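You operate a simulated robot arm through the tools that you are given. There is no shell and no other tool.

You run a simulated robot arm. Do the job below in one go: nothing can be reset, and whatever is moved stays where it is left.

Task
Hang both loose templates on the pegs marked with their size.
Fine: shut the open drawer and lock the red slider with the gauge lever.

Only the result counts: the job must be done as asked and must still hold three seconds after the hand-in. Knocking over, shifting, dropping, spilling or breaking anything else fails it.

Robot
A 7-joint arm with a two-finger parallel gripper, fixed in place. Base frame: the origin is at the foot of the arm, x ahead of it, y to its left, z up. Lengths are in m, angles in degrees, forces in N, time in s.
Its first joint turns from -166.0 to 166.0 degrees. Payload 4.4 kg.
Tool frame: the origin (TCP) lies between the finger pads and is the grasp point; the fingertips stand 0.023 m ahead of it; z points along the fingers, y is the line along which they close. The gripper opens to 0.094 m. The fingers are 0.038 m wide and 0.01 m thick; the gripper's body (0.054 by 0.096 m) begins 0.039 m behind the TCP.
Orientation is told as [roll, pitch, yaw] about the base's x, y, z axes, in that order, counted from this pose: with the fingers straight down and closing along the base's y, the tool's x points along the base's -x, its y along +y and its z along -z.

Tools
- The arm moves only by the tool jog_arm. Its argument "moves" is a list that holds one entry, the list of rows, each a list of 6 numbers: the shift along the tool's x, y, z in units of 30 mm (1.0 is 30 mm), then the turn, a rotation vector about the tool's x, y, z in units of 8 degrees (1.0 is 8 degrees). In form: [[[tx, ty, tz, ax, ay, az], ...]]. A call has 1 to 20 rows; each row shifts and turns the commanded pose from where the row before left it, along the tool's axes as they then stand. "fingers" is the closure, from 0 (fully open) to 1 (shut), set as the call begins (left out, the last holds). A call with a number of a shift or a turn outside -1 to 1 is refused whole. Each row takes 0.2 s and may step no farther than 0.05 m and 8.6 degrees from the row before; otherwise, or with a gripper value out of range, the whole call is refused. A pose out of reach is approached as far as the arm can. The call stops where the force on the tool passes 90 N (or 10 N more than at its start, if that is more) or the arm is blocked; 0.2 s more then pass. The fingers move at their own pace (about 0.072 m/s each) and stop on an object; they squeeze with about 41 N. The grip force told is the motor's: it shows also when the fingers shut on nothing. Time passes only in rows, and 0.2 s behind the last, so rows that do not move let the fingers close. The reply holds the time, the measured pose of the TCP, the force on the tool along the base axes, the opening and the grip force, in the units named above and with some noise, with the torque about the TCP (base axes, N m) and any sound that the robot's microphone picked up, and new pictures: "show" is both (left out), scene, wrist or none.
- Cameras (640 x 400 px; columns grow to the right, rows downward): "scene" is fixed at [0.0502, -0.5035, 1.6827]; the picture's right is [0.67, -0.75, 0.00], its down [-0.35, -0.31, -0.88] and it looks along [0.66, 0.59, -0.47] (base axes); focal length 325 px, centre (320, 200). "wrist" rides on the gripper at [0.086, 0.016, -0.074] in the tool frame; the picture's right is [-0.18, 0.98, 0.00], its down [-0.58, -0.11, -0.81] and it looks along [-0.79, -0.15, 0.59] (tool axes); focal length 243 px, centre (320, 200). There is no depth. A picture from a camera that has moved, and an enlarged one, comes with that camera's place and axes in the base frame and with its lens.
- close_up(camera, box): a new picture of the part [left, top, right, bottom] of that camera's present view, enlarged. It takes no simulated time.
- finish_job(): hands the job in; it is judged then, once.

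Places have to be worked out from the pictures, the camera data and where the tool is seen. Open the gripper and draw the arm clear of the work before you hand the job in, unless the task says otherwise.

The tools are called after ">>>" as a command line: name --argument value ..., lists and objects as JSON in quotes. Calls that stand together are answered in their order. jog_arm: Moves the arm, as the interface text tells. Its arguments: {"type":"object","properties":{"moves":{"type":"array","items":{"type":"array","items":{"type":"array","items":{"type":"number"}}}},"fingers":{"type":"number"},"show":{"type":"string","enum":["both","scene","wrist","none"]}},"required":["moves"]} The other tools are called the same way: close_up (camera, box) takes an enlarged picture of a part of a camera's view; finish_job () hands the job in.

At the start:

```text
clock: 0.0
ee_pos: [0.6123, 0.2195, 1.5487]
tcp_rot: [0.0, 0.0, 0.0]
wrist_force: [-0.3, -0.5, 0.1]
wrist_torque: [-0.01, 0.01, 0.04]
grip_width: 0.0942
grip_force: 0.0
```

scene: 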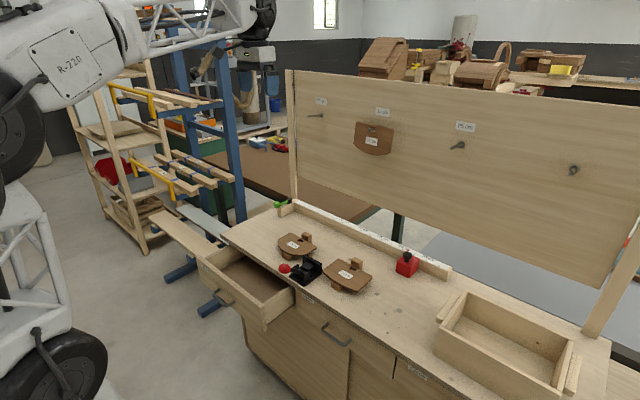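
wrist: 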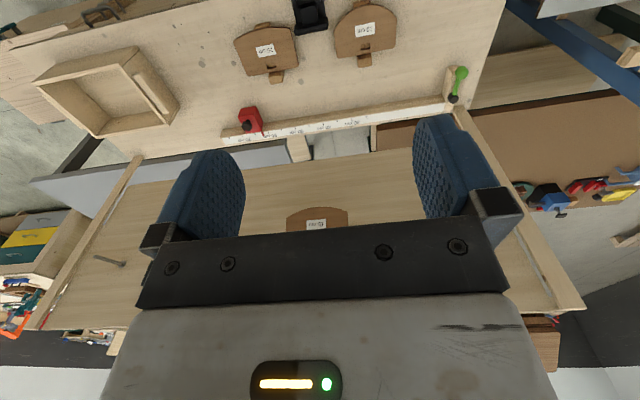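

I'll start by looking closely at the scene: the pegboard labels, the loose templates, the drawer, the red slider and the lever.

>>> close_up --camera "scene" --box '[280, 60, 480, 185]'

>>> close_up --camera "scene" --box '[180, 190, 440, 352]'

>>> close_up --camera "wrist" --box '[200, 0, 520, 200]'

>>> close_up --camera "scene" --box '[440, 80, 640, 205]'

```text
3.20 times, centred on (380, 122) of scene
camera zoom: at [0.0502, -0.5035, 1.6827], right [0.67, -0.75, 0.0], down [-0.35, -0.31, -0.88], along [0.66, 0.59, -0.47], focal length 1041 px, centre (128, 448)
```

zoom: 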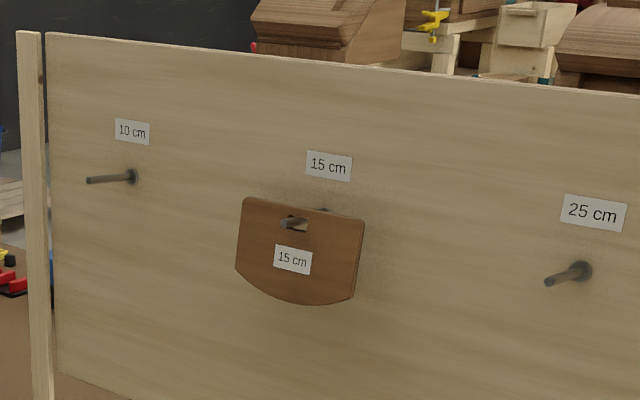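

```text
2.46 times, centred on (310, 271) of scene
camera zoom: at [0.0502, -0.5035, 1.6827], right [0.67, -0.75, 0.0], down [-0.35, -0.31, -0.88], along [0.66, 0.59, -0.47], focal length 800 px, centre (345, 25)
```

zoom: 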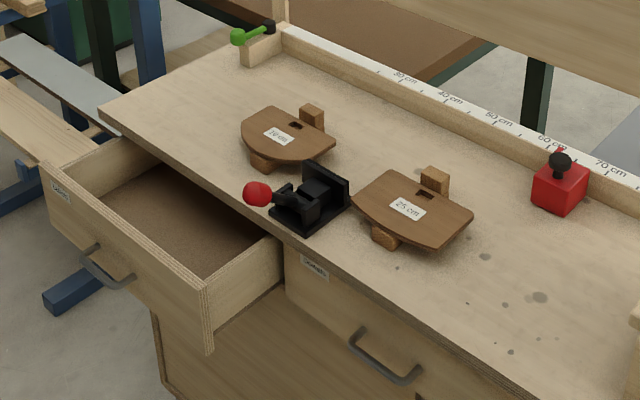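

```text
2.00 times, centred on (360, 100) of wrist
camera zoom: at [0.5255, 0.2357, 1.6239], right [0.18, 0.98, 0.0], down [0.58, -0.11, 0.81], along [0.79, -0.15, -0.59], focal length 485 px, centre (240, 400)
```

zoom: 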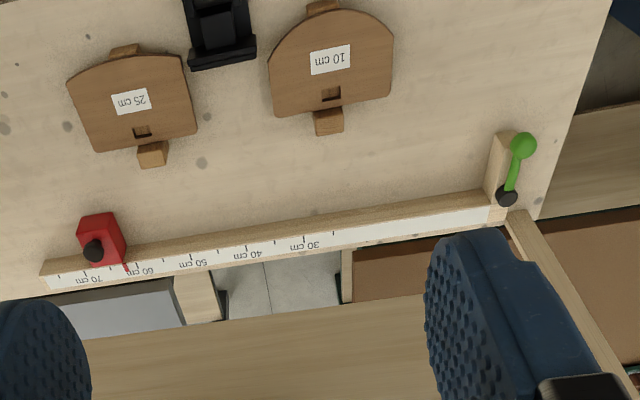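

```text
3.20 times, centred on (540, 142) of scene
camera zoom: at [0.0502, -0.5035, 1.6827], right [0.67, -0.75, 0.0], down [-0.35, -0.31, -0.88], along [0.66, 0.59, -0.47], focal length 1041 px, centre (-384, 384)
```

zoom: 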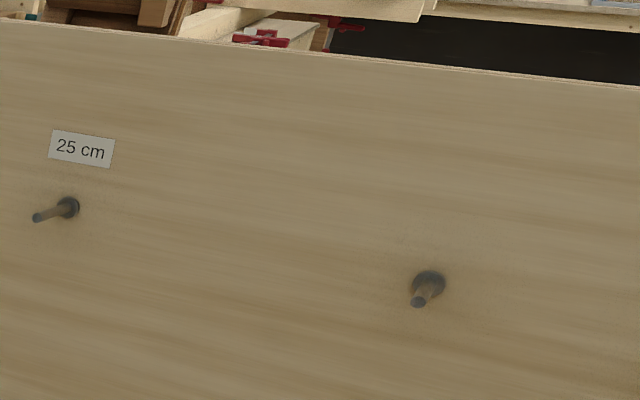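

The scene and wrist views agree on these positions:
- Pegs on a board at x≈1.11, z≈1.345. The 10 cm peg is at y≈0.43 and the 25 cm peg at y≈-0.17.
- Loose 10 cm template near (0.785, 0.30, 0.90) and loose 25 cm template near (0.787, 0.03, 0.90).

I'll lower the wrist camera to see how the templates rest and what the clamp and levers look like.

>>> jog_arm --moves '[[[0.3, 0, 1, 0, 0, 0], [0.3, 0, 1, 0, 0, 0], [0.3, 0, 1, 0, 0, 0], [0.3, 0, 1, 0, 0, 0], [0.3, 0, 1, 0, 0, 0], [0.3, 0, 1, 0, 0, 0], [0.3, 0, 1, 0, 0, 0], [0.3, 0, 1, 0, 0, 0], [0.3, 0, 1, 0, 0, 0], [0.3, 0, 1, 0, 0, 0], [0.3, 0, 1, 0, 0, 0], [0.3, 0, 1, 0, 0, 0]]]' --fingers 0 --show "both"

```text
clock: 2.6
ee_pos: [0.5062, 0.2202, 1.1899]
tcp_rot: [0.0, 0.0, 0.0]
wrist_force: [-0.1, 1.0, 0.8]
wrist_torque: [0.01, 0.0, 0.01]
grip_width: 0.0935
grip_force: 0.1
camera wrist: at [0.4175, 0.2359, 1.2651], right [0.18, 0.98, 0.0], down [0.58, -0.11, 0.81], along [0.79, -0.15, -0.59], focal length 243 px, centre (320, 200)
```

scene: 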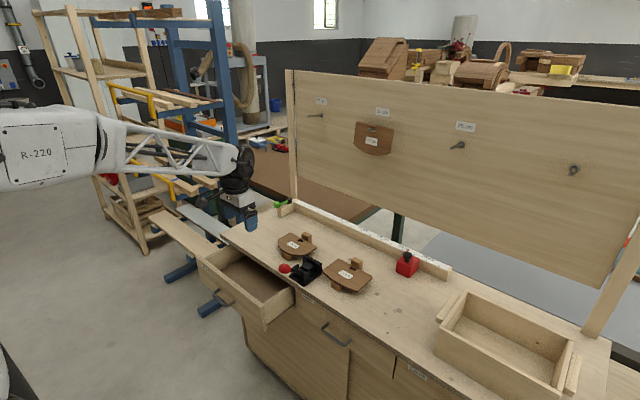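
wrist: 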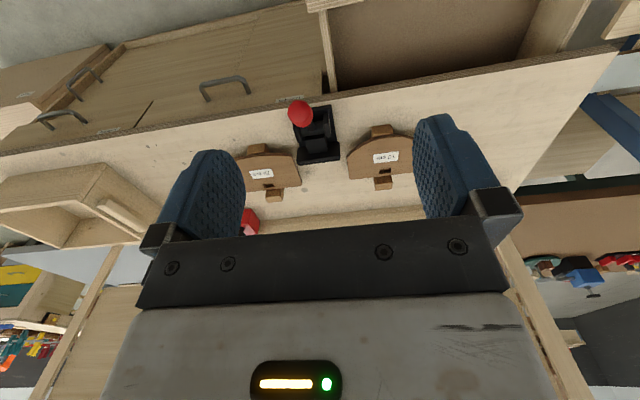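

>>> close_up --camera "wrist" --box '[230, 90, 430, 215]'

>>> close_up --camera "scene" --box '[265, 220, 385, 295]'

>>> close_up --camera "scene" --box '[180, 190, 340, 290]'

>>> close_up --camera "scene" --box '[370, 220, 470, 282]'

```text
3.20 times, centred on (330, 152) of wrist
camera zoom: at [0.4175, 0.2359, 1.2651], right [0.18, 0.98, 0.0], down [0.58, -0.11, 0.81], along [0.79, -0.15, -0.59], focal length 776 px, centre (288, 352)
```

zoom: 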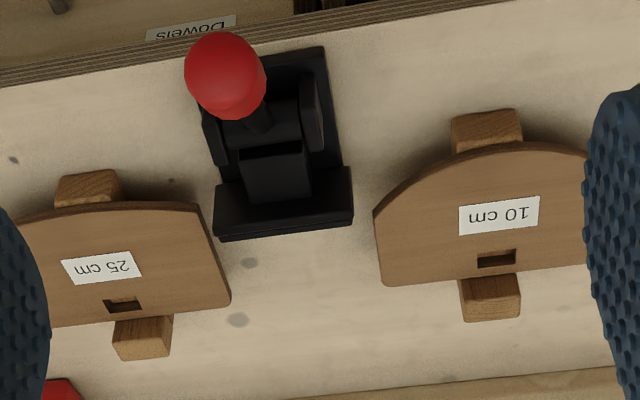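

```text
5.33 times, centred on (325, 258) of scene
camera zoom: at [0.0502, -0.5035, 1.6827], right [0.67, -0.75, 0.0], down [-0.35, -0.31, -0.88], along [0.66, 0.59, -0.47], focal length 1734 px, centre (293, -107)
```

zoom: 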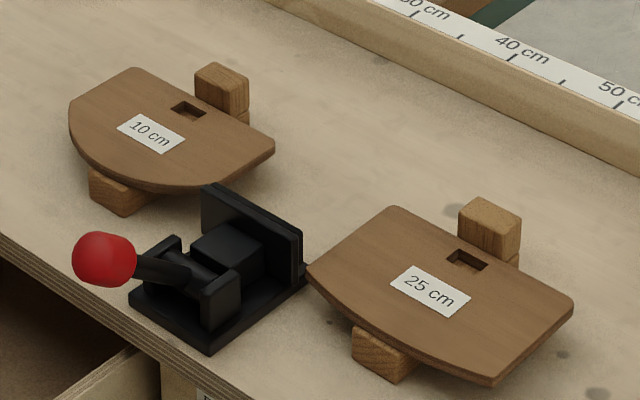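

```text
4.00 times, centred on (260, 240) of scene
camera zoom: at [0.0502, -0.5035, 1.6827], right [0.67, -0.75, 0.0], down [-0.35, -0.31, -0.88], along [0.66, 0.59, -0.47], focal length 1301 px, centre (560, 40)
```

zoom: 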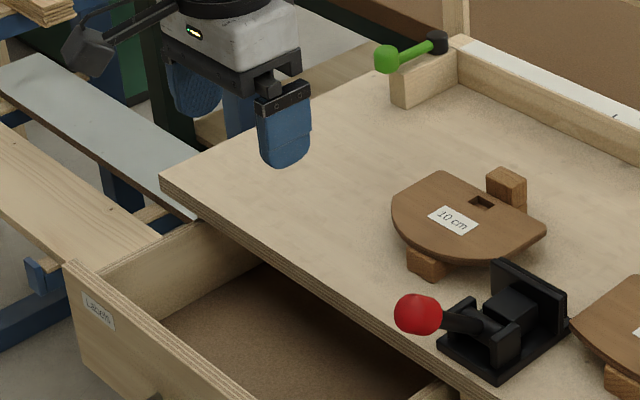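

```text
6.40 times, centred on (420, 251) of scene
camera zoom: at [0.0502, -0.5035, 1.6827], right [0.67, -0.75, 0.0], down [-0.35, -0.31, -0.88], along [0.66, 0.59, -0.47], focal length 2081 px, centre (-320, -126)
```

zoom: 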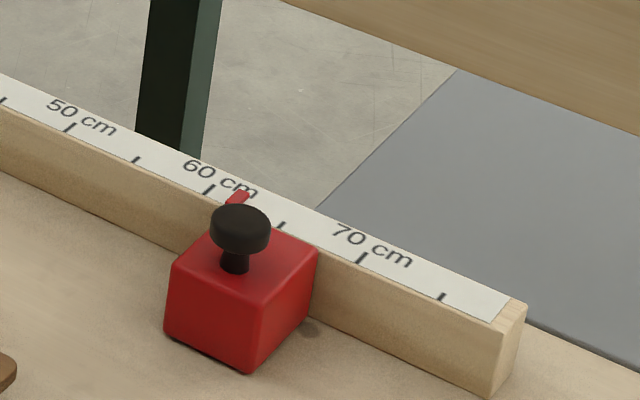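

Readings so far:
- The bench top is at z≈0.859 and the plates lie at z≈0.897 on narrow blocks, so there is about a 26 mm gap under them.
- The slots are about 26×14 mm and the pegs about 9 mm thick.

I plan to pinch each plate by its inner side edge with the tool near horizontal along ±y, then roll it upright. Before picking, I'll test whether the arm reaches the hanging pose, starting by turning the tool to point along +y.

>>> jog_arm --moves '[[[0, 0, -0.5, -1, 0, 0], [0, 0, 0, -1, 0, 0], [0, 0, 0, -1, 0, 0], [0, 0, 0, -1, 0, 0], [0, 0, 0, -1, 0, 0], [0, 0, 0, -1, 0, 0], [0, 0, 0, -1, 0, 0], [0, 0, 0, -1, 0, 0], [0, 0, 0, -1, 0, 0], [0, 0, 0, -1, 0, 0], [0, 0, 0, -1, 0, 0], [0, 0, 0, -0.25, 0, 0]]]' --show "both"

```text
clock: 5.2
ee_pos: [0.5041, 0.22, 1.2031]
tcp_rot: [90.1, -0.1, -0.1]
wrist_force: [0.0, -0.2, -0.2]
wrist_torque: [0.0, 0.0, 0.0]
grip_width: 0.0942
grip_force: 0.1
camera wrist: at [0.4174, 0.1449, 1.2201], right [0.18, 0.0, 0.98], down [0.58, -0.81, -0.11], along [0.79, 0.59, -0.15], focal length 243 px, centre (320, 200)
```

scene: 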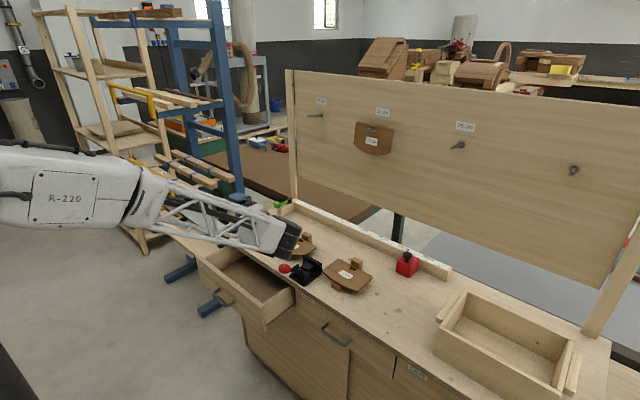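
wrist: 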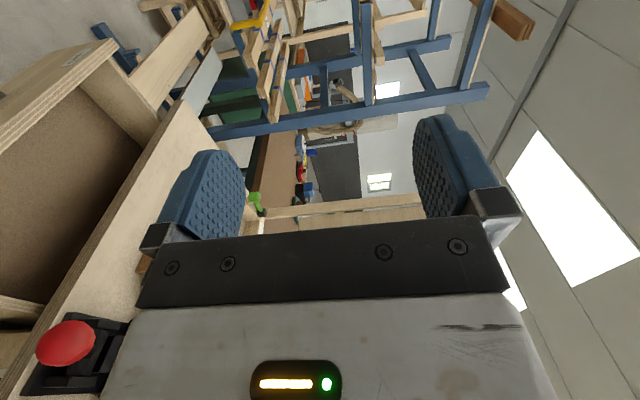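

The tool now points along +y. Next I roll it about its own axis to the hanging orientation, moving forward a little as it turns.

>>> jog_arm --moves '[[[-0.7, 0, 0, 0, 0, -1], [-0.7, 0, 0, 0, 0, -1], [-0.7, 0, 0, 0, 0, -1], [0, 0, 0, 0, 0, -1], [0, 0, 0, 0, 0, -1], [0, 0, 0, 0, 0, -1], [0, 0, 0, 0, 0, -1], [0, 0, 0, 0, 0, -1], [0, 0, 0, 0, 0, -1], [0, 0, 0, 0, 0, -1], [0, 0, 0, 0, 0, -1], [0, 0, 0, 0, 0, -0.25]]]' --show "both"

```text
clock: 7.8
ee_pos: [0.5668, 0.219, 1.2119]
tcp_rot: [-87.8, -89.9, 177.7]
wrist_force: [0.1, 1.0, 0.2]
wrist_torque: [0.02, 0.02, 0.01]
grip_width: 0.0939
grip_force: 0.0
camera wrist: at [0.55, 0.1449, 1.1269], right [-0.98, 0.0, 0.18], down [0.11, -0.81, 0.58], along [0.15, 0.59, 0.79], focal length 243 px, centre (320, 200)
```

scene: 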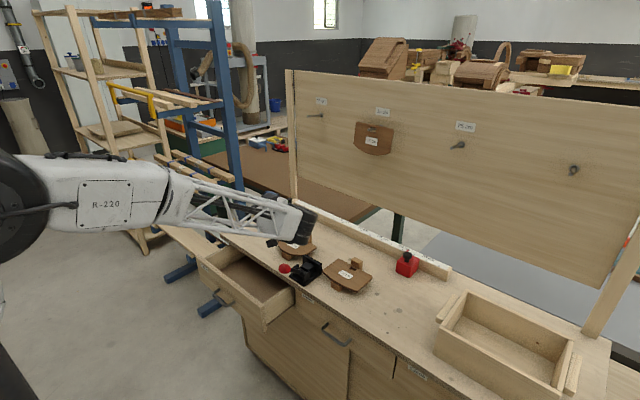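
wrist: 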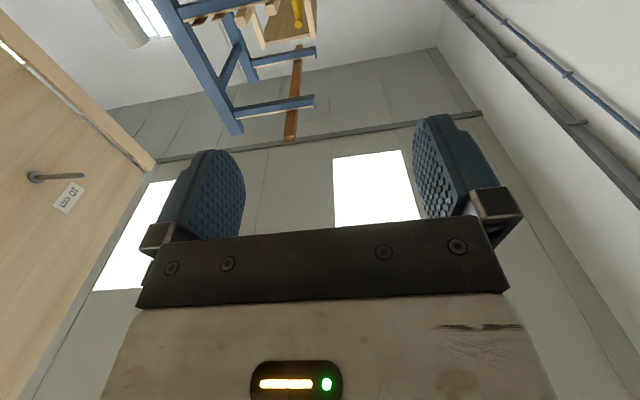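

Roll works, and the camera now looks up toward the 10 cm peg and label. Next I'll move toward the 10 cm peg, staying well short of the board, to test reach.

>>> jog_arm --moves '[[[-0.36, -0.9, 0.35, 0, 0, 0], [-0.36, -0.9, 0.35, 0, 0, 0], [-0.36, -0.9, 0.35, 0, 0, 0], [-0.36, -0.9, 0.35, 0, 0, 0], [-0.36, -0.9, 0.35, 0, 0, 0], [-0.36, -0.9, 0.35, 0, 0, 0], [-0.36, -0.9, 0.35, 0, 0, 0], [-0.36, -0.9, 0.35, 0, 0, 0], [-0.36, -0.9, 0.35, 0, 0, 0], [-0.36, -0.9, 0.35, 0, 0, 0], [-0.36, -0.9, 0.35, 0, 0, 0], [-0.36, -0.9, 0.35, 0, 0, 0], [-0.36, -0.9, 0.35, 0, 0, 0]]]' --show "both"

```text
clock: 10.6
ee_pos: [0.9172, 0.3561, 1.3543]
tcp_rot: [118.5, -90.0, -28.5]
wrist_force: [0.7, 0.1, 1.0]
wrist_torque: [-0.02, 0.01, -0.03]
grip_width: 0.094
grip_force: 0.1
camera wrist: at [0.9005, 0.2819, 1.2672], right [-0.98, 0.0, 0.18], down [0.11, -0.81, 0.58], along [0.15, 0.59, 0.79], focal length 243 px, centre (320, 200)
```

scene: 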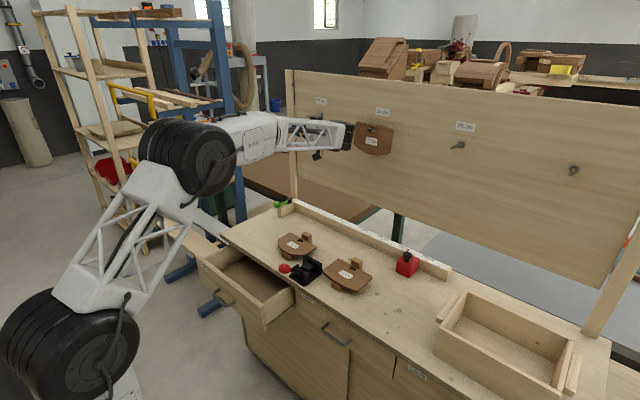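
wrist: 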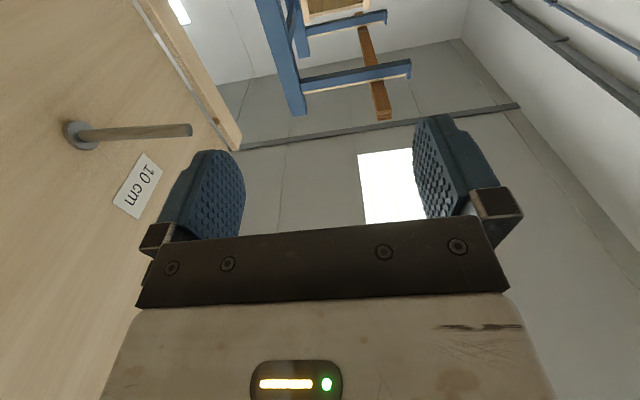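

Reach is fine here. With the tool straight along +y, though, the wrist joint would come near the hung 15 cm plate, so I need to know its size and clearance. I'm taking close-ups.

>>> close_up --camera "scene" --box '[270, 80, 430, 180]'

>>> close_up --camera "wrist" --box '[0, 60, 260, 222]'

```text
4.00 times, centred on (350, 130) of scene
camera zoom: at [0.0502, -0.5035, 1.6827], right [0.67, -0.75, 0.0], down [-0.35, -0.31, -0.88], along [0.66, 0.59, -0.47], focal length 1301 px, centre (200, 480)
```

zoom: 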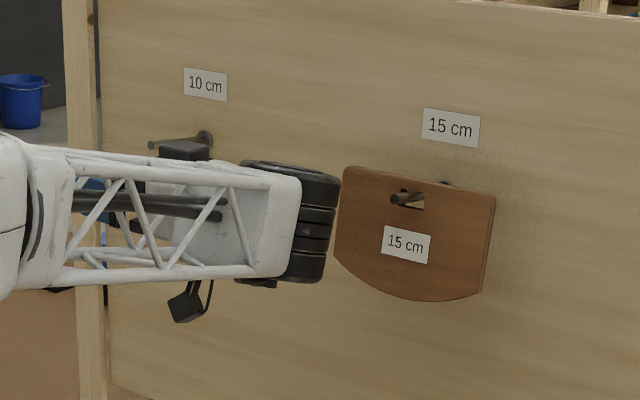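

```text
2.46 times, centred on (130, 141) of wrist
camera zoom: at [0.9005, 0.2819, 1.2672], right [-0.98, 0.0, 0.18], down [0.11, -0.81, 0.58], along [0.15, 0.59, 0.79], focal length 597 px, centre (788, 345)
```

zoom: 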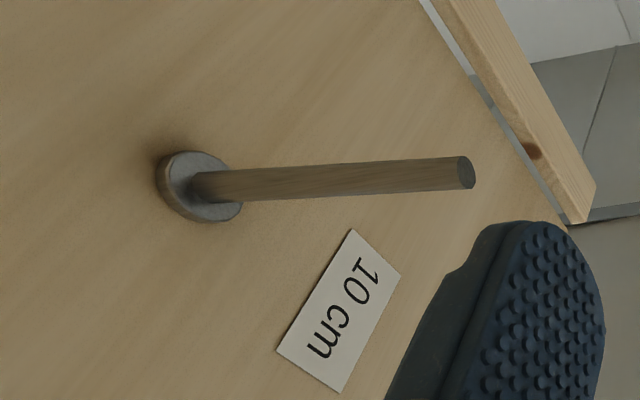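

The wrist housing has a radius of about 5 cm and sits 0.15–0.23 m behind the TCP. A yaw of about 25° when hanging keeps it clear of the 15 cm plate, and the slot still passes the peg. Reach is confirmed, so I'll back away and roll the tool to the pick orientation for the 10 cm plate.

>>> jog_arm --moves '[[[0, 0.5, -1, 0, 0, 0], [0, 0.5, -1, 0, 0, 0], [0, 0.5, -1, 0, 0, 0], [0, 0.5, -1, 0, 0, 0], [0, 0.5, -1, 0, 0, 0], [0, 0.5, -1, 0, 0, 0], [0, 0.5, -1, 0, 0, 0], [0, 0, 0, 0, 0, 1], [0, 0, 0, 0, 0, 1], [0, 0, 0, 0, 0, 1], [0, 0, 0, 0, 0, 1], [0, 0, 0, 0, 0, 1], [0, 0, 0, 0, 0, 1], [0, 0, 0, 0, 0, 1], [0, 0, 0, 0, 0, 1], [0, 0, 0, 0, 0, 1], [0, 0, 0, 0, 0, 1], [0, 0, 0, 0, 0, 1], [0, 0, 0, 0, 0, 0.25]]]' --show "none"

```text
clock: 14.6
ee_pos: [0.8118, 0.1471, 1.353]
tcp_rot: [90.1, 0.0, -0.1]
wrist_force: [0.0, 0.7, 0.2]
wrist_torque: [0.0, -0.01, -0.02]
grip_width: 0.0941
grip_force: 0.0
```

Now I tilt the tool 20° downward and descend to about z=1.07, beside the inner edge of the 10 cm plate, to check clearances.

>>> jog_arm --moves '[[[0, 0, 0, 1, 0, 0], [0, 0, 0, 1, 0, 0], [0, 0, 0, 0.5, 0, 0], [0, -0.94, 0.342, 0, 0, 0], [0, -0.94, 0.342, 0, 0, 0], [0, -0.94, 0.342, 0, 0, 0], [0, -0.94, 0.342, 0, 0, 0], [0, -0.94, 0.342, 0, 0, 0], [0, -0.94, 0.342, 0, 0, 0], [0, -0.94, 0.342, 0, 0, 0], [0, -0.94, 0.342, 0, 0, 0], [0, -0.94, 0.342, 0, 0, 0]]]' --show "both"

```text
clock: 17.2
ee_pos: [0.8135, 0.1462, 1.0831]
tcp_rot: [69.9, 0.0, 0.0]
wrist_force: [0.4, -0.8, 0.4]
wrist_torque: [-0.01, 0.02, -0.05]
grip_width: 0.094
grip_force: 0.1
camera wrist: at [0.7256, 0.0822, 1.1241], right [0.18, 0.34, 0.92], down [0.58, -0.8, 0.17], along [0.79, 0.5, -0.34], focal length 243 px, centre (320, 200)
```

scene: 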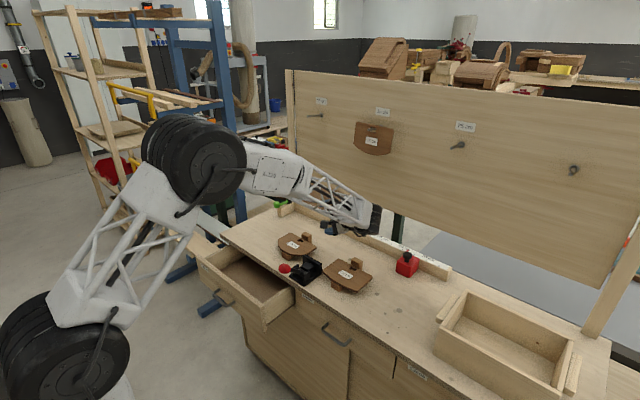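
wrist: 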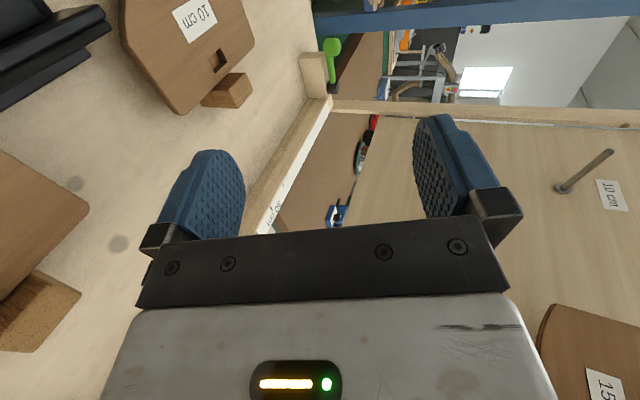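

The view is good and confirms the slot at about (0.830, 0.305) and the inner edge at y≈0.226. I'll zoom in to check plate thickness, the gap beneath and the block shape.

>>> close_up --camera "wrist" --box '[80, 0, 272, 120]'

>>> close_up --camera "scene" --box '[264, 215, 392, 295]'

>>> close_up --camera "wrist" --box '[280, 20, 400, 95]'

```text
3.33 times, centred on (176, 60) of wrist
camera zoom: at [0.7256, 0.0822, 1.1241], right [0.18, 0.34, 0.92], down [0.58, -0.8, 0.17], along [0.79, 0.5, -0.34], focal length 809 px, centre (800, 667)
```

zoom: 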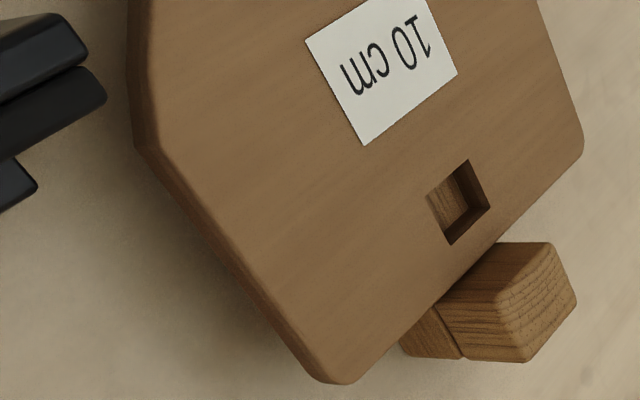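

```text
5.00 times, centred on (328, 255) of scene
camera zoom: at [0.0502, -0.5035, 1.6827], right [0.67, -0.75, 0.0], down [-0.35, -0.31, -0.88], along [0.66, 0.59, -0.47], focal length 1626 px, centre (280, -75)
```

zoom: 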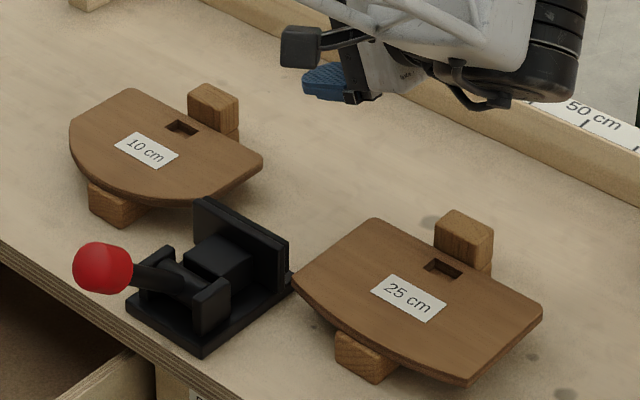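

```text
5.33 times, centred on (340, 58) of wrist
camera zoom: at [0.7256, 0.0822, 1.1241], right [0.18, 0.34, 0.92], down [0.58, -0.8, 0.17], along [0.79, 0.5, -0.34], focal length 1294 px, centre (213, 960)
```

zoom: 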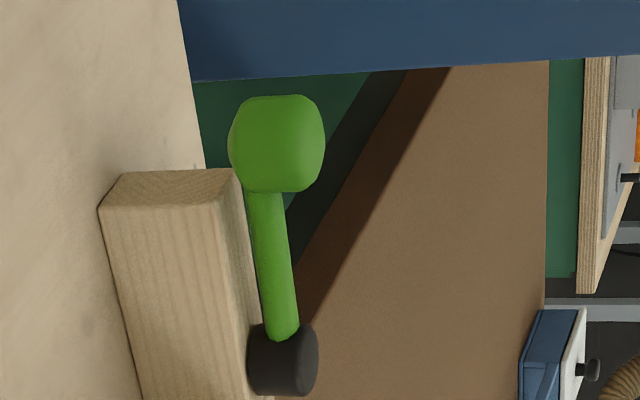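

The plate is about 9 mm thick. I'll descend to z≈0.957 and then slide in along the tool axis, so the lower finger goes under the inner edge and the body clears the 25 cm plate. I'll stop partway to check.

>>> jog_arm --moves '[[[0, -0.94, 0.342, 0, 0, 0], [0, -0.94, 0.342, 0, 0, 0], [0, -0.94, 0.342, 0, 0, 0], [0, -0.94, 0.342, 0, 0, 0], [0, -0.188, 0.068, 0, 0, 0], [0, 0, 0.7, 0, 0, 0], [0, 0, 0.7, 0, 0, 0]]]' --fingers 0 --show "both"

>>> close_up --camera "scene" --box '[264, 215, 392, 295]'

```text
clock: 18.8
ee_pos: [0.8124, 0.1864, 0.9425]
tcp_rot: [70.1, 0.1, 0.0]
wrist_force: [0.0, 0.4, 0.3]
wrist_torque: [0.0, 0.01, 0.01]
grip_width: 0.0943
grip_force: 0.0
camera wrist: at [0.7256, 0.1214, 0.9836], right [0.18, 0.34, 0.92], down [0.58, -0.8, 0.17], along [0.79, 0.5, -0.34], focal length 243 px, centre (320, 200)
```

scene: 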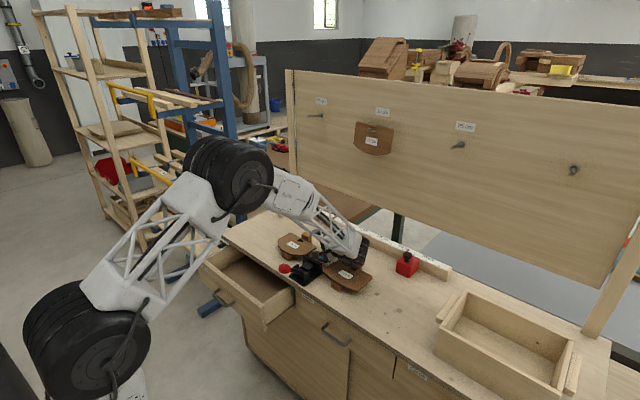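
wrist: 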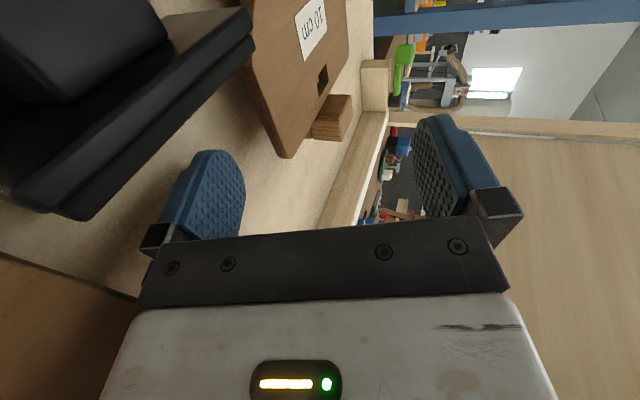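

```text
5.00 times, centred on (328, 255) of scene
camera zoom: at [0.0502, -0.5035, 1.6827], right [0.67, -0.75, 0.0], down [-0.35, -0.31, -0.88], along [0.66, 0.59, -0.47], focal length 1626 px, centre (280, -75)
```

zoom: 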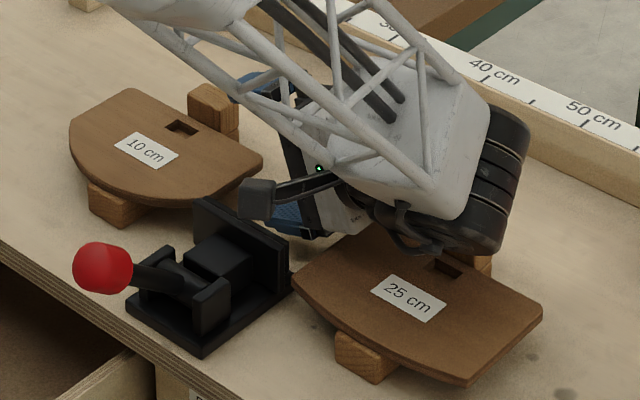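

Clearances look good. The camera box is well above the clamp's back plate, and the wrist is above the 25 cm plate. I'll slide in the last ~53 mm along the tool axis.

>>> jog_arm --moves '[[[0, 0, 0.6, 0, 0, 0], [0, 0, 0.6, 0, 0, 0], [0, 0, 0.55, 0, 0, 0]]]' --fingers 0 --show "both"

>>> close_up --camera "scene" --box '[264, 215, 392, 295]'

>>> close_up --camera "wrist" --box '[140, 60, 460, 260]'

```text
clock: 19.6
ee_pos: [0.8136, 0.2345, 0.9247]
tcp_rot: [70.0, 0.0, 0.0]
wrist_force: [-0.3, 0.5, -1.6]
wrist_torque: [0.0, 0.02, -0.01]
grip_width: 0.0943
grip_force: 0.1
camera wrist: at [0.7259, 0.1708, 0.9662], right [0.18, 0.34, 0.92], down [0.58, -0.8, 0.17], along [0.79, 0.5, -0.34], focal length 243 px, centre (320, 200)
```

scene: 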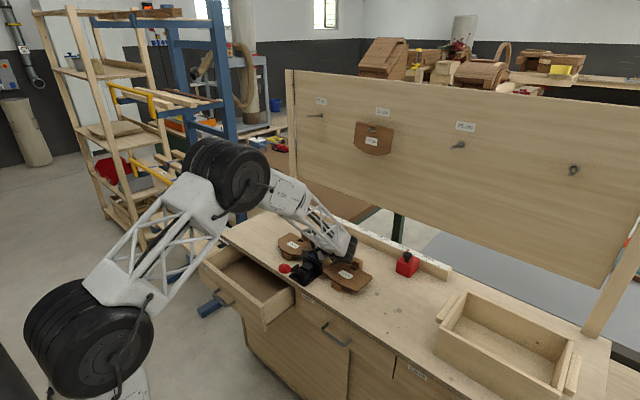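
wrist: 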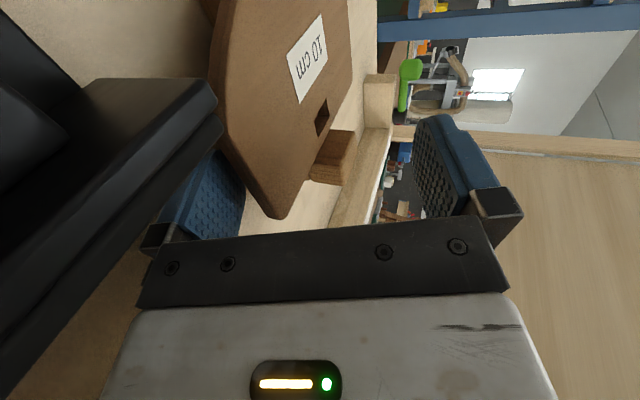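

```text
5.00 times, centred on (328, 255) of scene
camera zoom: at [0.0502, -0.5035, 1.6827], right [0.67, -0.75, 0.0], down [-0.35, -0.31, -0.88], along [0.66, 0.59, -0.47], focal length 1626 px, centre (280, -75)
```

zoom: 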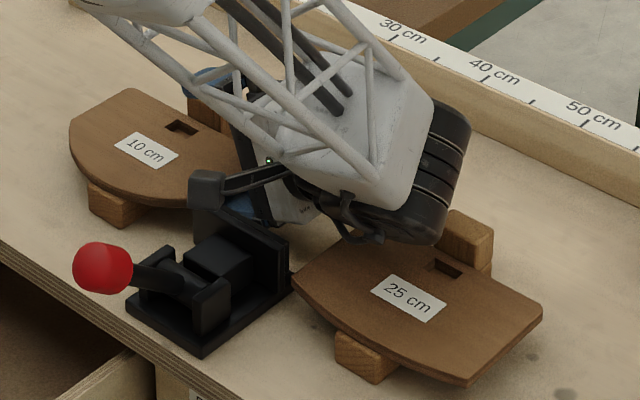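

```text
2.00 times, centred on (300, 160) of wrist
camera zoom: at [0.7259, 0.1708, 0.9662], right [0.18, 0.34, 0.92], down [0.58, -0.8, 0.17], along [0.79, 0.5, -0.34], focal length 485 px, centre (360, 280)
```

zoom: 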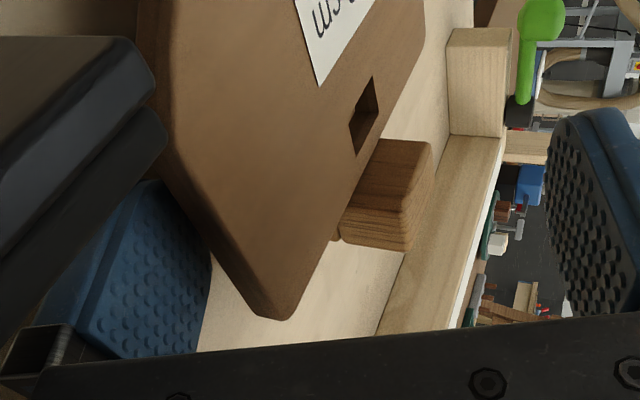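

The lower finger is under the plate and the upper one is well above it. I'll close partway first so the plate's inner edge rolls up gently.

>>> jog_arm --moves '[[[0, 0, 0, 0, 0, 0], [0, 0, 0, 0, 0, 0], [0, 0, 0, 0, 0, 0]]]' --fingers 0.55 --show "wrist"

>>> close_up --camera "scene" --box '[264, 215, 392, 295]'

```text
clock: 20.4
ee_pos: [0.8132, 0.2348, 0.9247]
tcp_rot: [70.0, 0.0, -0.1]
wrist_force: [0.4, 0.0, 0.1]
wrist_torque: [0.0, -0.02, 0.0]
grip_width: 0.0422
grip_force: 0.2
camera wrist: at [0.7259, 0.1709, 0.9663], right [0.18, 0.34, 0.92], down [0.58, -0.8, 0.17], along [0.79, 0.51, -0.34], focal length 243 px, centre (320, 200)
```

wrist: 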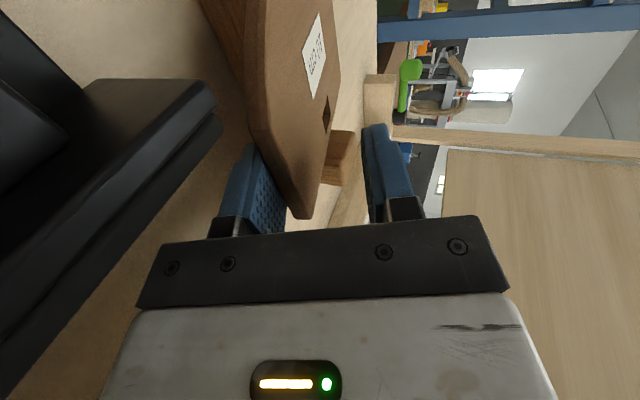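

```text
5.00 times, centred on (328, 255) of scene
camera zoom: at [0.0502, -0.5035, 1.6827], right [0.67, -0.75, 0.0], down [-0.35, -0.31, -0.88], along [0.66, 0.59, -0.47], focal length 1626 px, centre (280, -75)
```

zoom: 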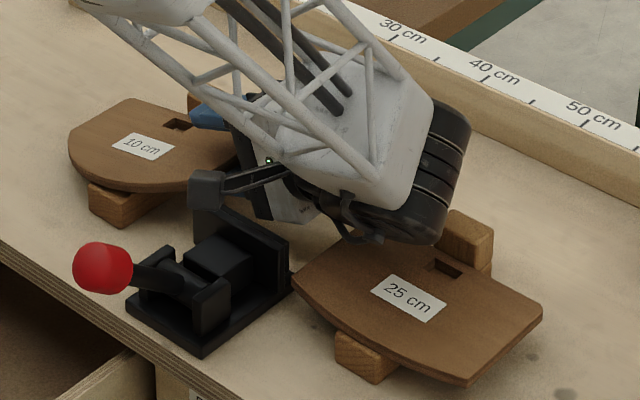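

The plate is rolling up as planned. I'll close fully to grip it.

>>> jog_arm --moves '[[[0, 0, 0, 0, 0, 0], [0, 0, 0, 0, 0, 0], [0, 0, 0, 0, 0, 0], [0, 0, 0, 0, 0, 0]]]' --fingers 1 --show "wrist"

>>> close_up --camera "scene" --box '[264, 215, 392, 295]'

```text
clock: 21.4
ee_pos: [0.8128, 0.2353, 0.9248]
tcp_rot: [70.0, 0.0, 0.0]
wrist_force: [-0.4, 0.5, -0.3]
wrist_torque: [-0.09, -0.02, 0.0]
grip_width: 0.0096
grip_force: 40.4
camera wrist: at [0.7259, 0.1708, 0.9663], right [0.18, 0.34, 0.92], down [0.58, -0.8, 0.17], along [0.79, 0.51, -0.34], focal length 243 px, centre (320, 200)
```

wrist: 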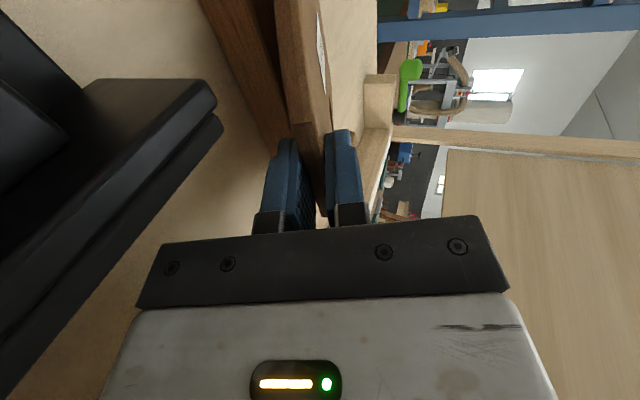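

```text
5.00 times, centred on (328, 255) of scene
camera zoom: at [0.0502, -0.5035, 1.6827], right [0.67, -0.75, 0.0], down [-0.35, -0.31, -0.88], along [0.66, 0.59, -0.47], focal length 1626 px, centre (280, -75)
```

zoom: 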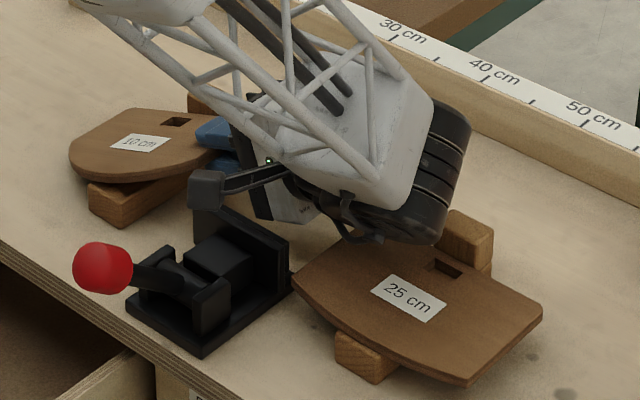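

Gripped: the width is 9.6 mm and the force 40 N. I'll lift straight up.

>>> jog_arm --moves '[[[0, 0.47, -0.171, 0, 0, 0], [0, 0.47, -0.171, 0, 0, 0], [0, 0.94, -0.342, 0, 0, 0], [0, 0.94, -0.342, 0, 0, 0], [0, 0.94, -0.342, 0, 0, 0], [0, 0.94, -0.342, 0, 0, 0]]]' --show "both"

>>> close_up --camera "scene" --box '[250, 180, 410, 280]'

```text
clock: 22.8
ee_pos: [0.8132, 0.2359, 1.0752]
tcp_rot: [69.9, 0.1, 0.0]
wrist_force: [0.1, -0.1, -1.8]
wrist_torque: [-0.08, -0.03, 0.0]
grip_width: 0.0095
grip_force: 41.3
camera wrist: at [0.7264, 0.1712, 1.1157], right [0.19, 0.34, 0.92], down [0.58, -0.8, 0.17], along [0.79, 0.51, -0.34], focal length 243 px, centre (320, 200)
```

scene: 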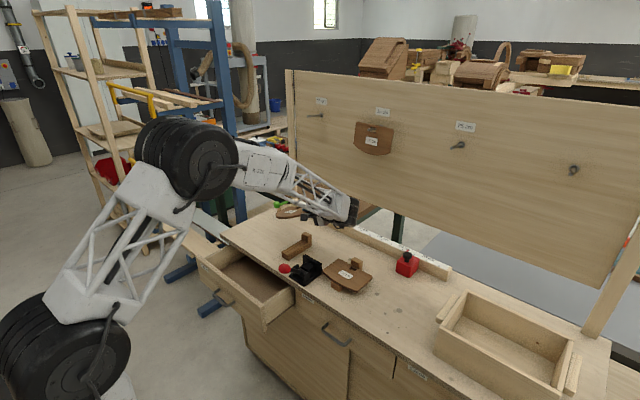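
wrist: 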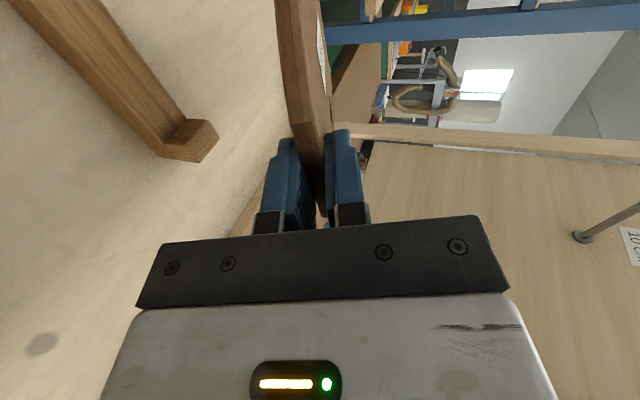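

```text
4.00 times, centred on (330, 230) of scene
camera zoom: at [0.0502, -0.5035, 1.6827], right [0.67, -0.75, 0.0], down [-0.35, -0.31, -0.88], along [0.66, 0.59, -0.47], focal length 1301 px, centre (280, 80)
```

zoom: 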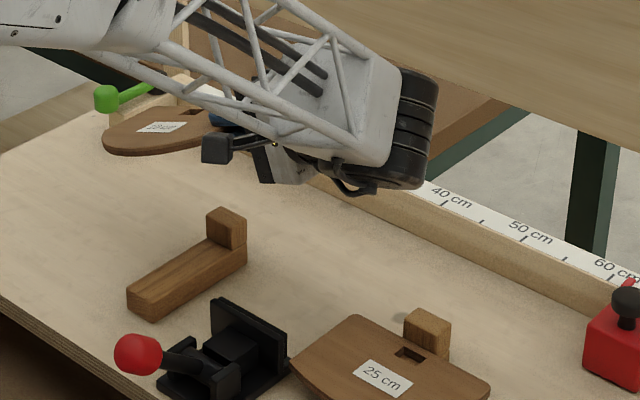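

The plate is held firmly and its support bar was left in place. I'll raise to z≈1.25, level the tool, then roll the plate upright.

>>> jog_arm --moves '[[[0, 0.94, -0.342, 0, 0, 0], [0, 0.94, -0.342, 0, 0, 0], [0, 0.94, -0.342, 0, 0, 0], [0, 0.94, -0.342, 0, 0, 0], [0, 0.94, -0.342, 0, 0, 0], [0, 0.94, -0.342, 0, 0, 0], [0, 0.94, -0.342, 0, 0, 0], [0, 0, 0, -1, 0, 0], [0, 0, 0, -1, 0, 0], [0, 0, 0, -0.5, 0, 0]]]' --show "none"

>>> jog_arm --moves '[[[0, 0, 0, 0, 0, -1], [0, 0, 0, 0, 0, -1], [0, 0, 0, 0, 0, -1], [0, 0, 0, 0, 0, -1], [0, 0, 0, 0, 0, -1], [0, 0, 0, 0, 0, -1], [0, 0, 0, 0, 0, -1], [0, 0, 0, 0, 0, -1], [0, 0, 0, 0, 0, -1], [0, 0, 0, 0, 0, -1], [0, 0, 0, 0, 0, -1], [0, 0, 0, 0, 0, -0.25]]]' --show "both"

>>> close_up --camera "scene" --box '[230, 80, 390, 180]'

```text
clock: 25.0
ee_pos: [0.8122, 0.2359, 1.2846]
tcp_rot: [90.1, -0.1, 0.1]
wrist_force: [0.0, 0.6, -1.1]
wrist_torque: [-0.09, -0.01, 0.02]
grip_width: 0.0095
grip_force: 40.5
```

```text
clock: 27.6
ee_pos: [0.8128, 0.234, 1.2837]
tcp_rot: [-85.3, -89.9, 175.3]
wrist_force: [0.8, -0.3, -1.1]
wrist_torque: [-0.09, -0.01, 0.01]
grip_width: 0.0098
grip_force: 40.9
camera wrist: at [0.796, 0.1604, 1.1985], right [-0.98, 0.0, 0.18], down [0.11, -0.81, 0.58], along [0.15, 0.59, 0.79], focal length 243 px, centre (320, 200)
```

scene: 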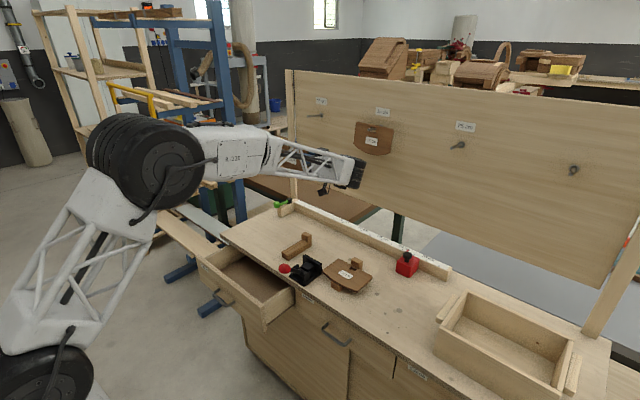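
wrist: 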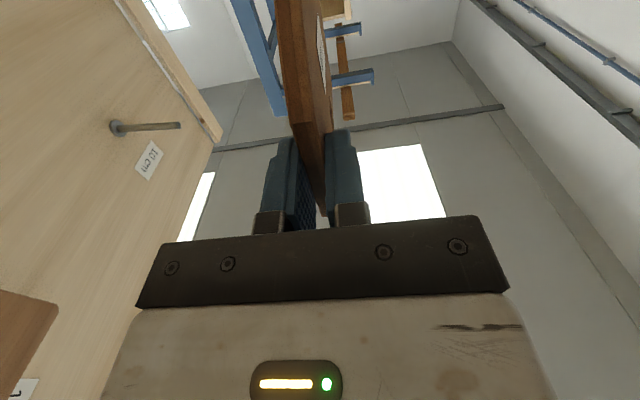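

```text
4.00 times, centred on (310, 130) of scene
camera zoom: at [0.0502, -0.5035, 1.6827], right [0.67, -0.75, 0.0], down [-0.35, -0.31, -0.88], along [0.66, 0.59, -0.47], focal length 1301 px, centre (360, 480)
```

zoom: 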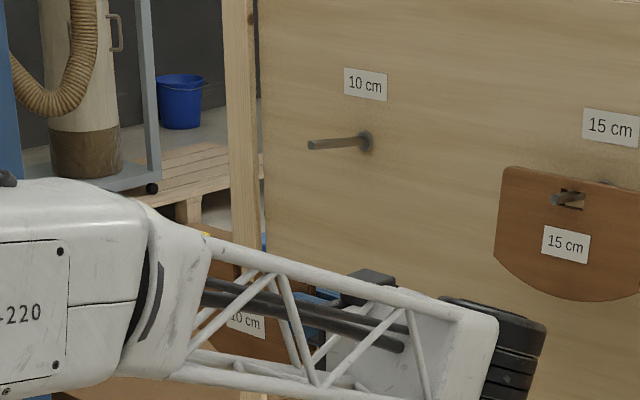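

The plate is upright, but the forearm hides the slot from the scene camera. I'll yaw the tool 25° toward the board and raise it, so the plate should show above the forearm.

>>> jog_arm --moves '[[[-1, 0, 0, 1, 0, 0], [-1, 0, 0, 1, 0, 0], [-1, 0, 0, 1, 0, 0], [-1, 0, 0, 0.125, 0, 0], [-0.6, 0, 0, 0, 0, 0]]]' --show "both"

>>> close_up --camera "scene" --box '[270, 60, 430, 160]'

```text
clock: 28.8
ee_pos: [0.8118, 0.2351, 1.4212]
tcp_rot: [53.6, -90.0, 11.5]
wrist_force: [0.3, 0.2, -2.2]
wrist_torque: [-0.08, 0.0, 0.04]
grip_width: 0.0098
grip_force: 41.1
camera wrist: at [0.7655, 0.1739, 1.3358], right [-0.89, 0.42, 0.18], down [-0.24, -0.78, 0.58], along [0.39, 0.47, 0.79], focal length 243 px, centre (320, 200)
```

scene: 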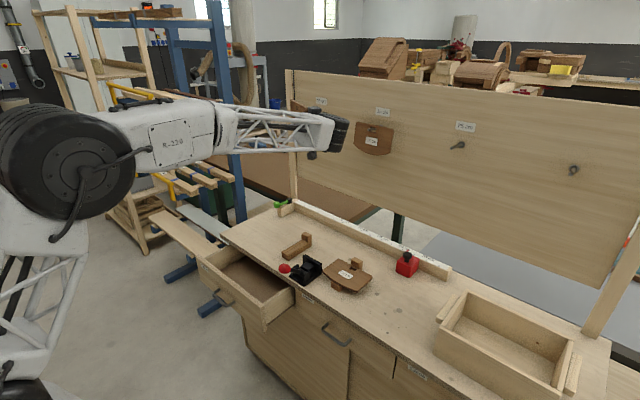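
wrist: 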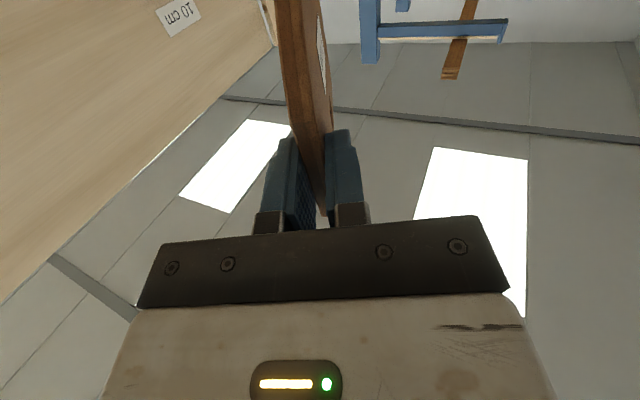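

```text
4.00 times, centred on (350, 110) of scene
camera zoom: at [0.0502, -0.5035, 1.6827], right [0.67, -0.75, 0.0], down [-0.35, -0.31, -0.88], along [0.66, 0.59, -0.47], focal length 1301 px, centre (200, 560)
```

zoom: 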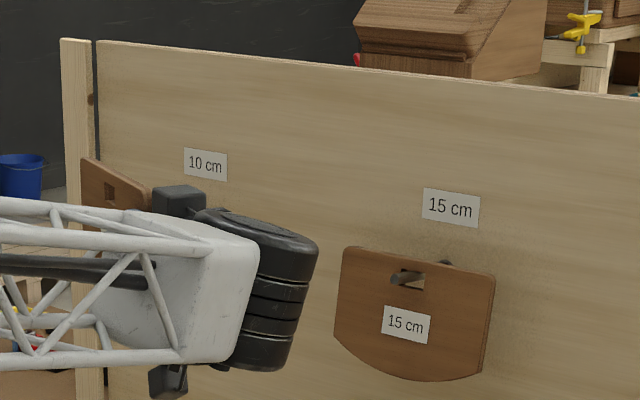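

The slot is visible now. To find exactly where it sits relative to the tool, I'll briefly yaw the plate so it faces the scene camera more squarely.

>>> jog_arm --moves '[[[0, 0.3, -0.3, -1, 0, 0], [0, 0.3, -0.3, -1, 0, 0], [0, 0.3, -0.3, -1, 0, 0], [0, 0, 0, -1, 0, 0], [0, 0, 0, -1, 0, 0], [0, 0, 0, -0.625, 0, 0]]]' --show "scene"

>>> close_up --camera "scene" --box '[240, 70, 368, 150]'

>>> close_up --camera "wrist" --box '[220, 0, 412, 240]'

```text
clock: 30.2
ee_pos: [0.7794, 0.2177, 1.4219]
tcp_rot: [-25.6, -90.1, 135.7]
wrist_force: [0.1, 0.5, -1.0]
wrist_torque: [-0.04, -0.03, 0.0]
grip_width: 0.0095
grip_force: 41.5
```

scene: 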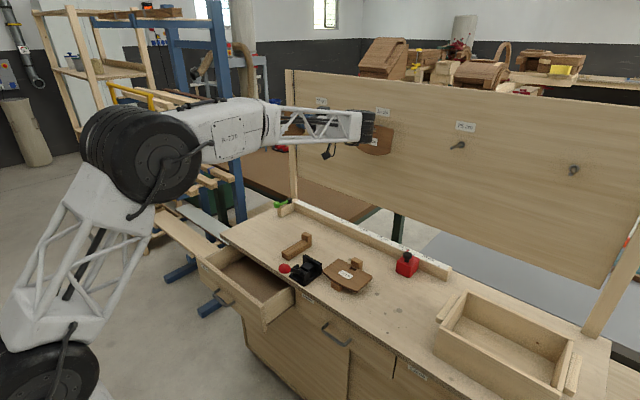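

```text
5.00 times, centred on (304, 110) of scene
camera zoom: at [0.0502, -0.5035, 1.6827], right [0.67, -0.75, 0.0], down [-0.35, -0.31, -0.88], along [0.66, 0.59, -0.47], focal length 1626 px, centre (400, 650)
```

zoom: 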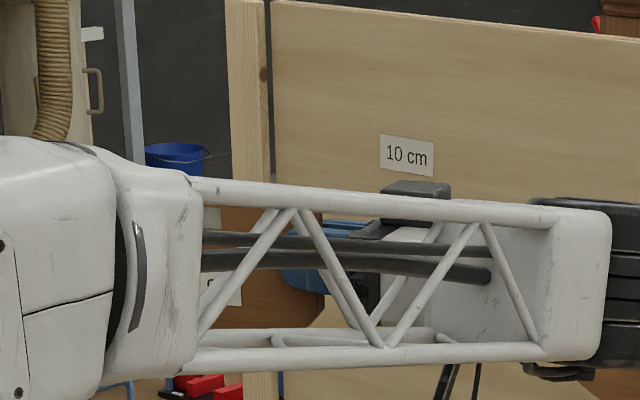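

```text
1.67 times, centred on (316, 120) of wrist
camera zoom: at [0.7889, 0.1411, 1.3368], right [-0.92, -0.34, 0.18], down [0.38, -0.72, 0.58], along [-0.06, 0.61, 0.79], focal length 404 px, centre (327, 333)
```

zoom: 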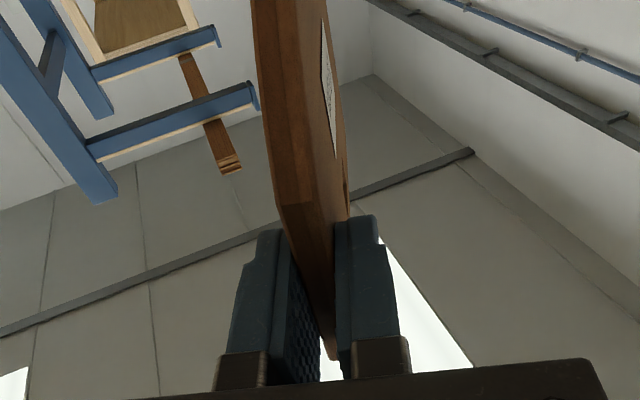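

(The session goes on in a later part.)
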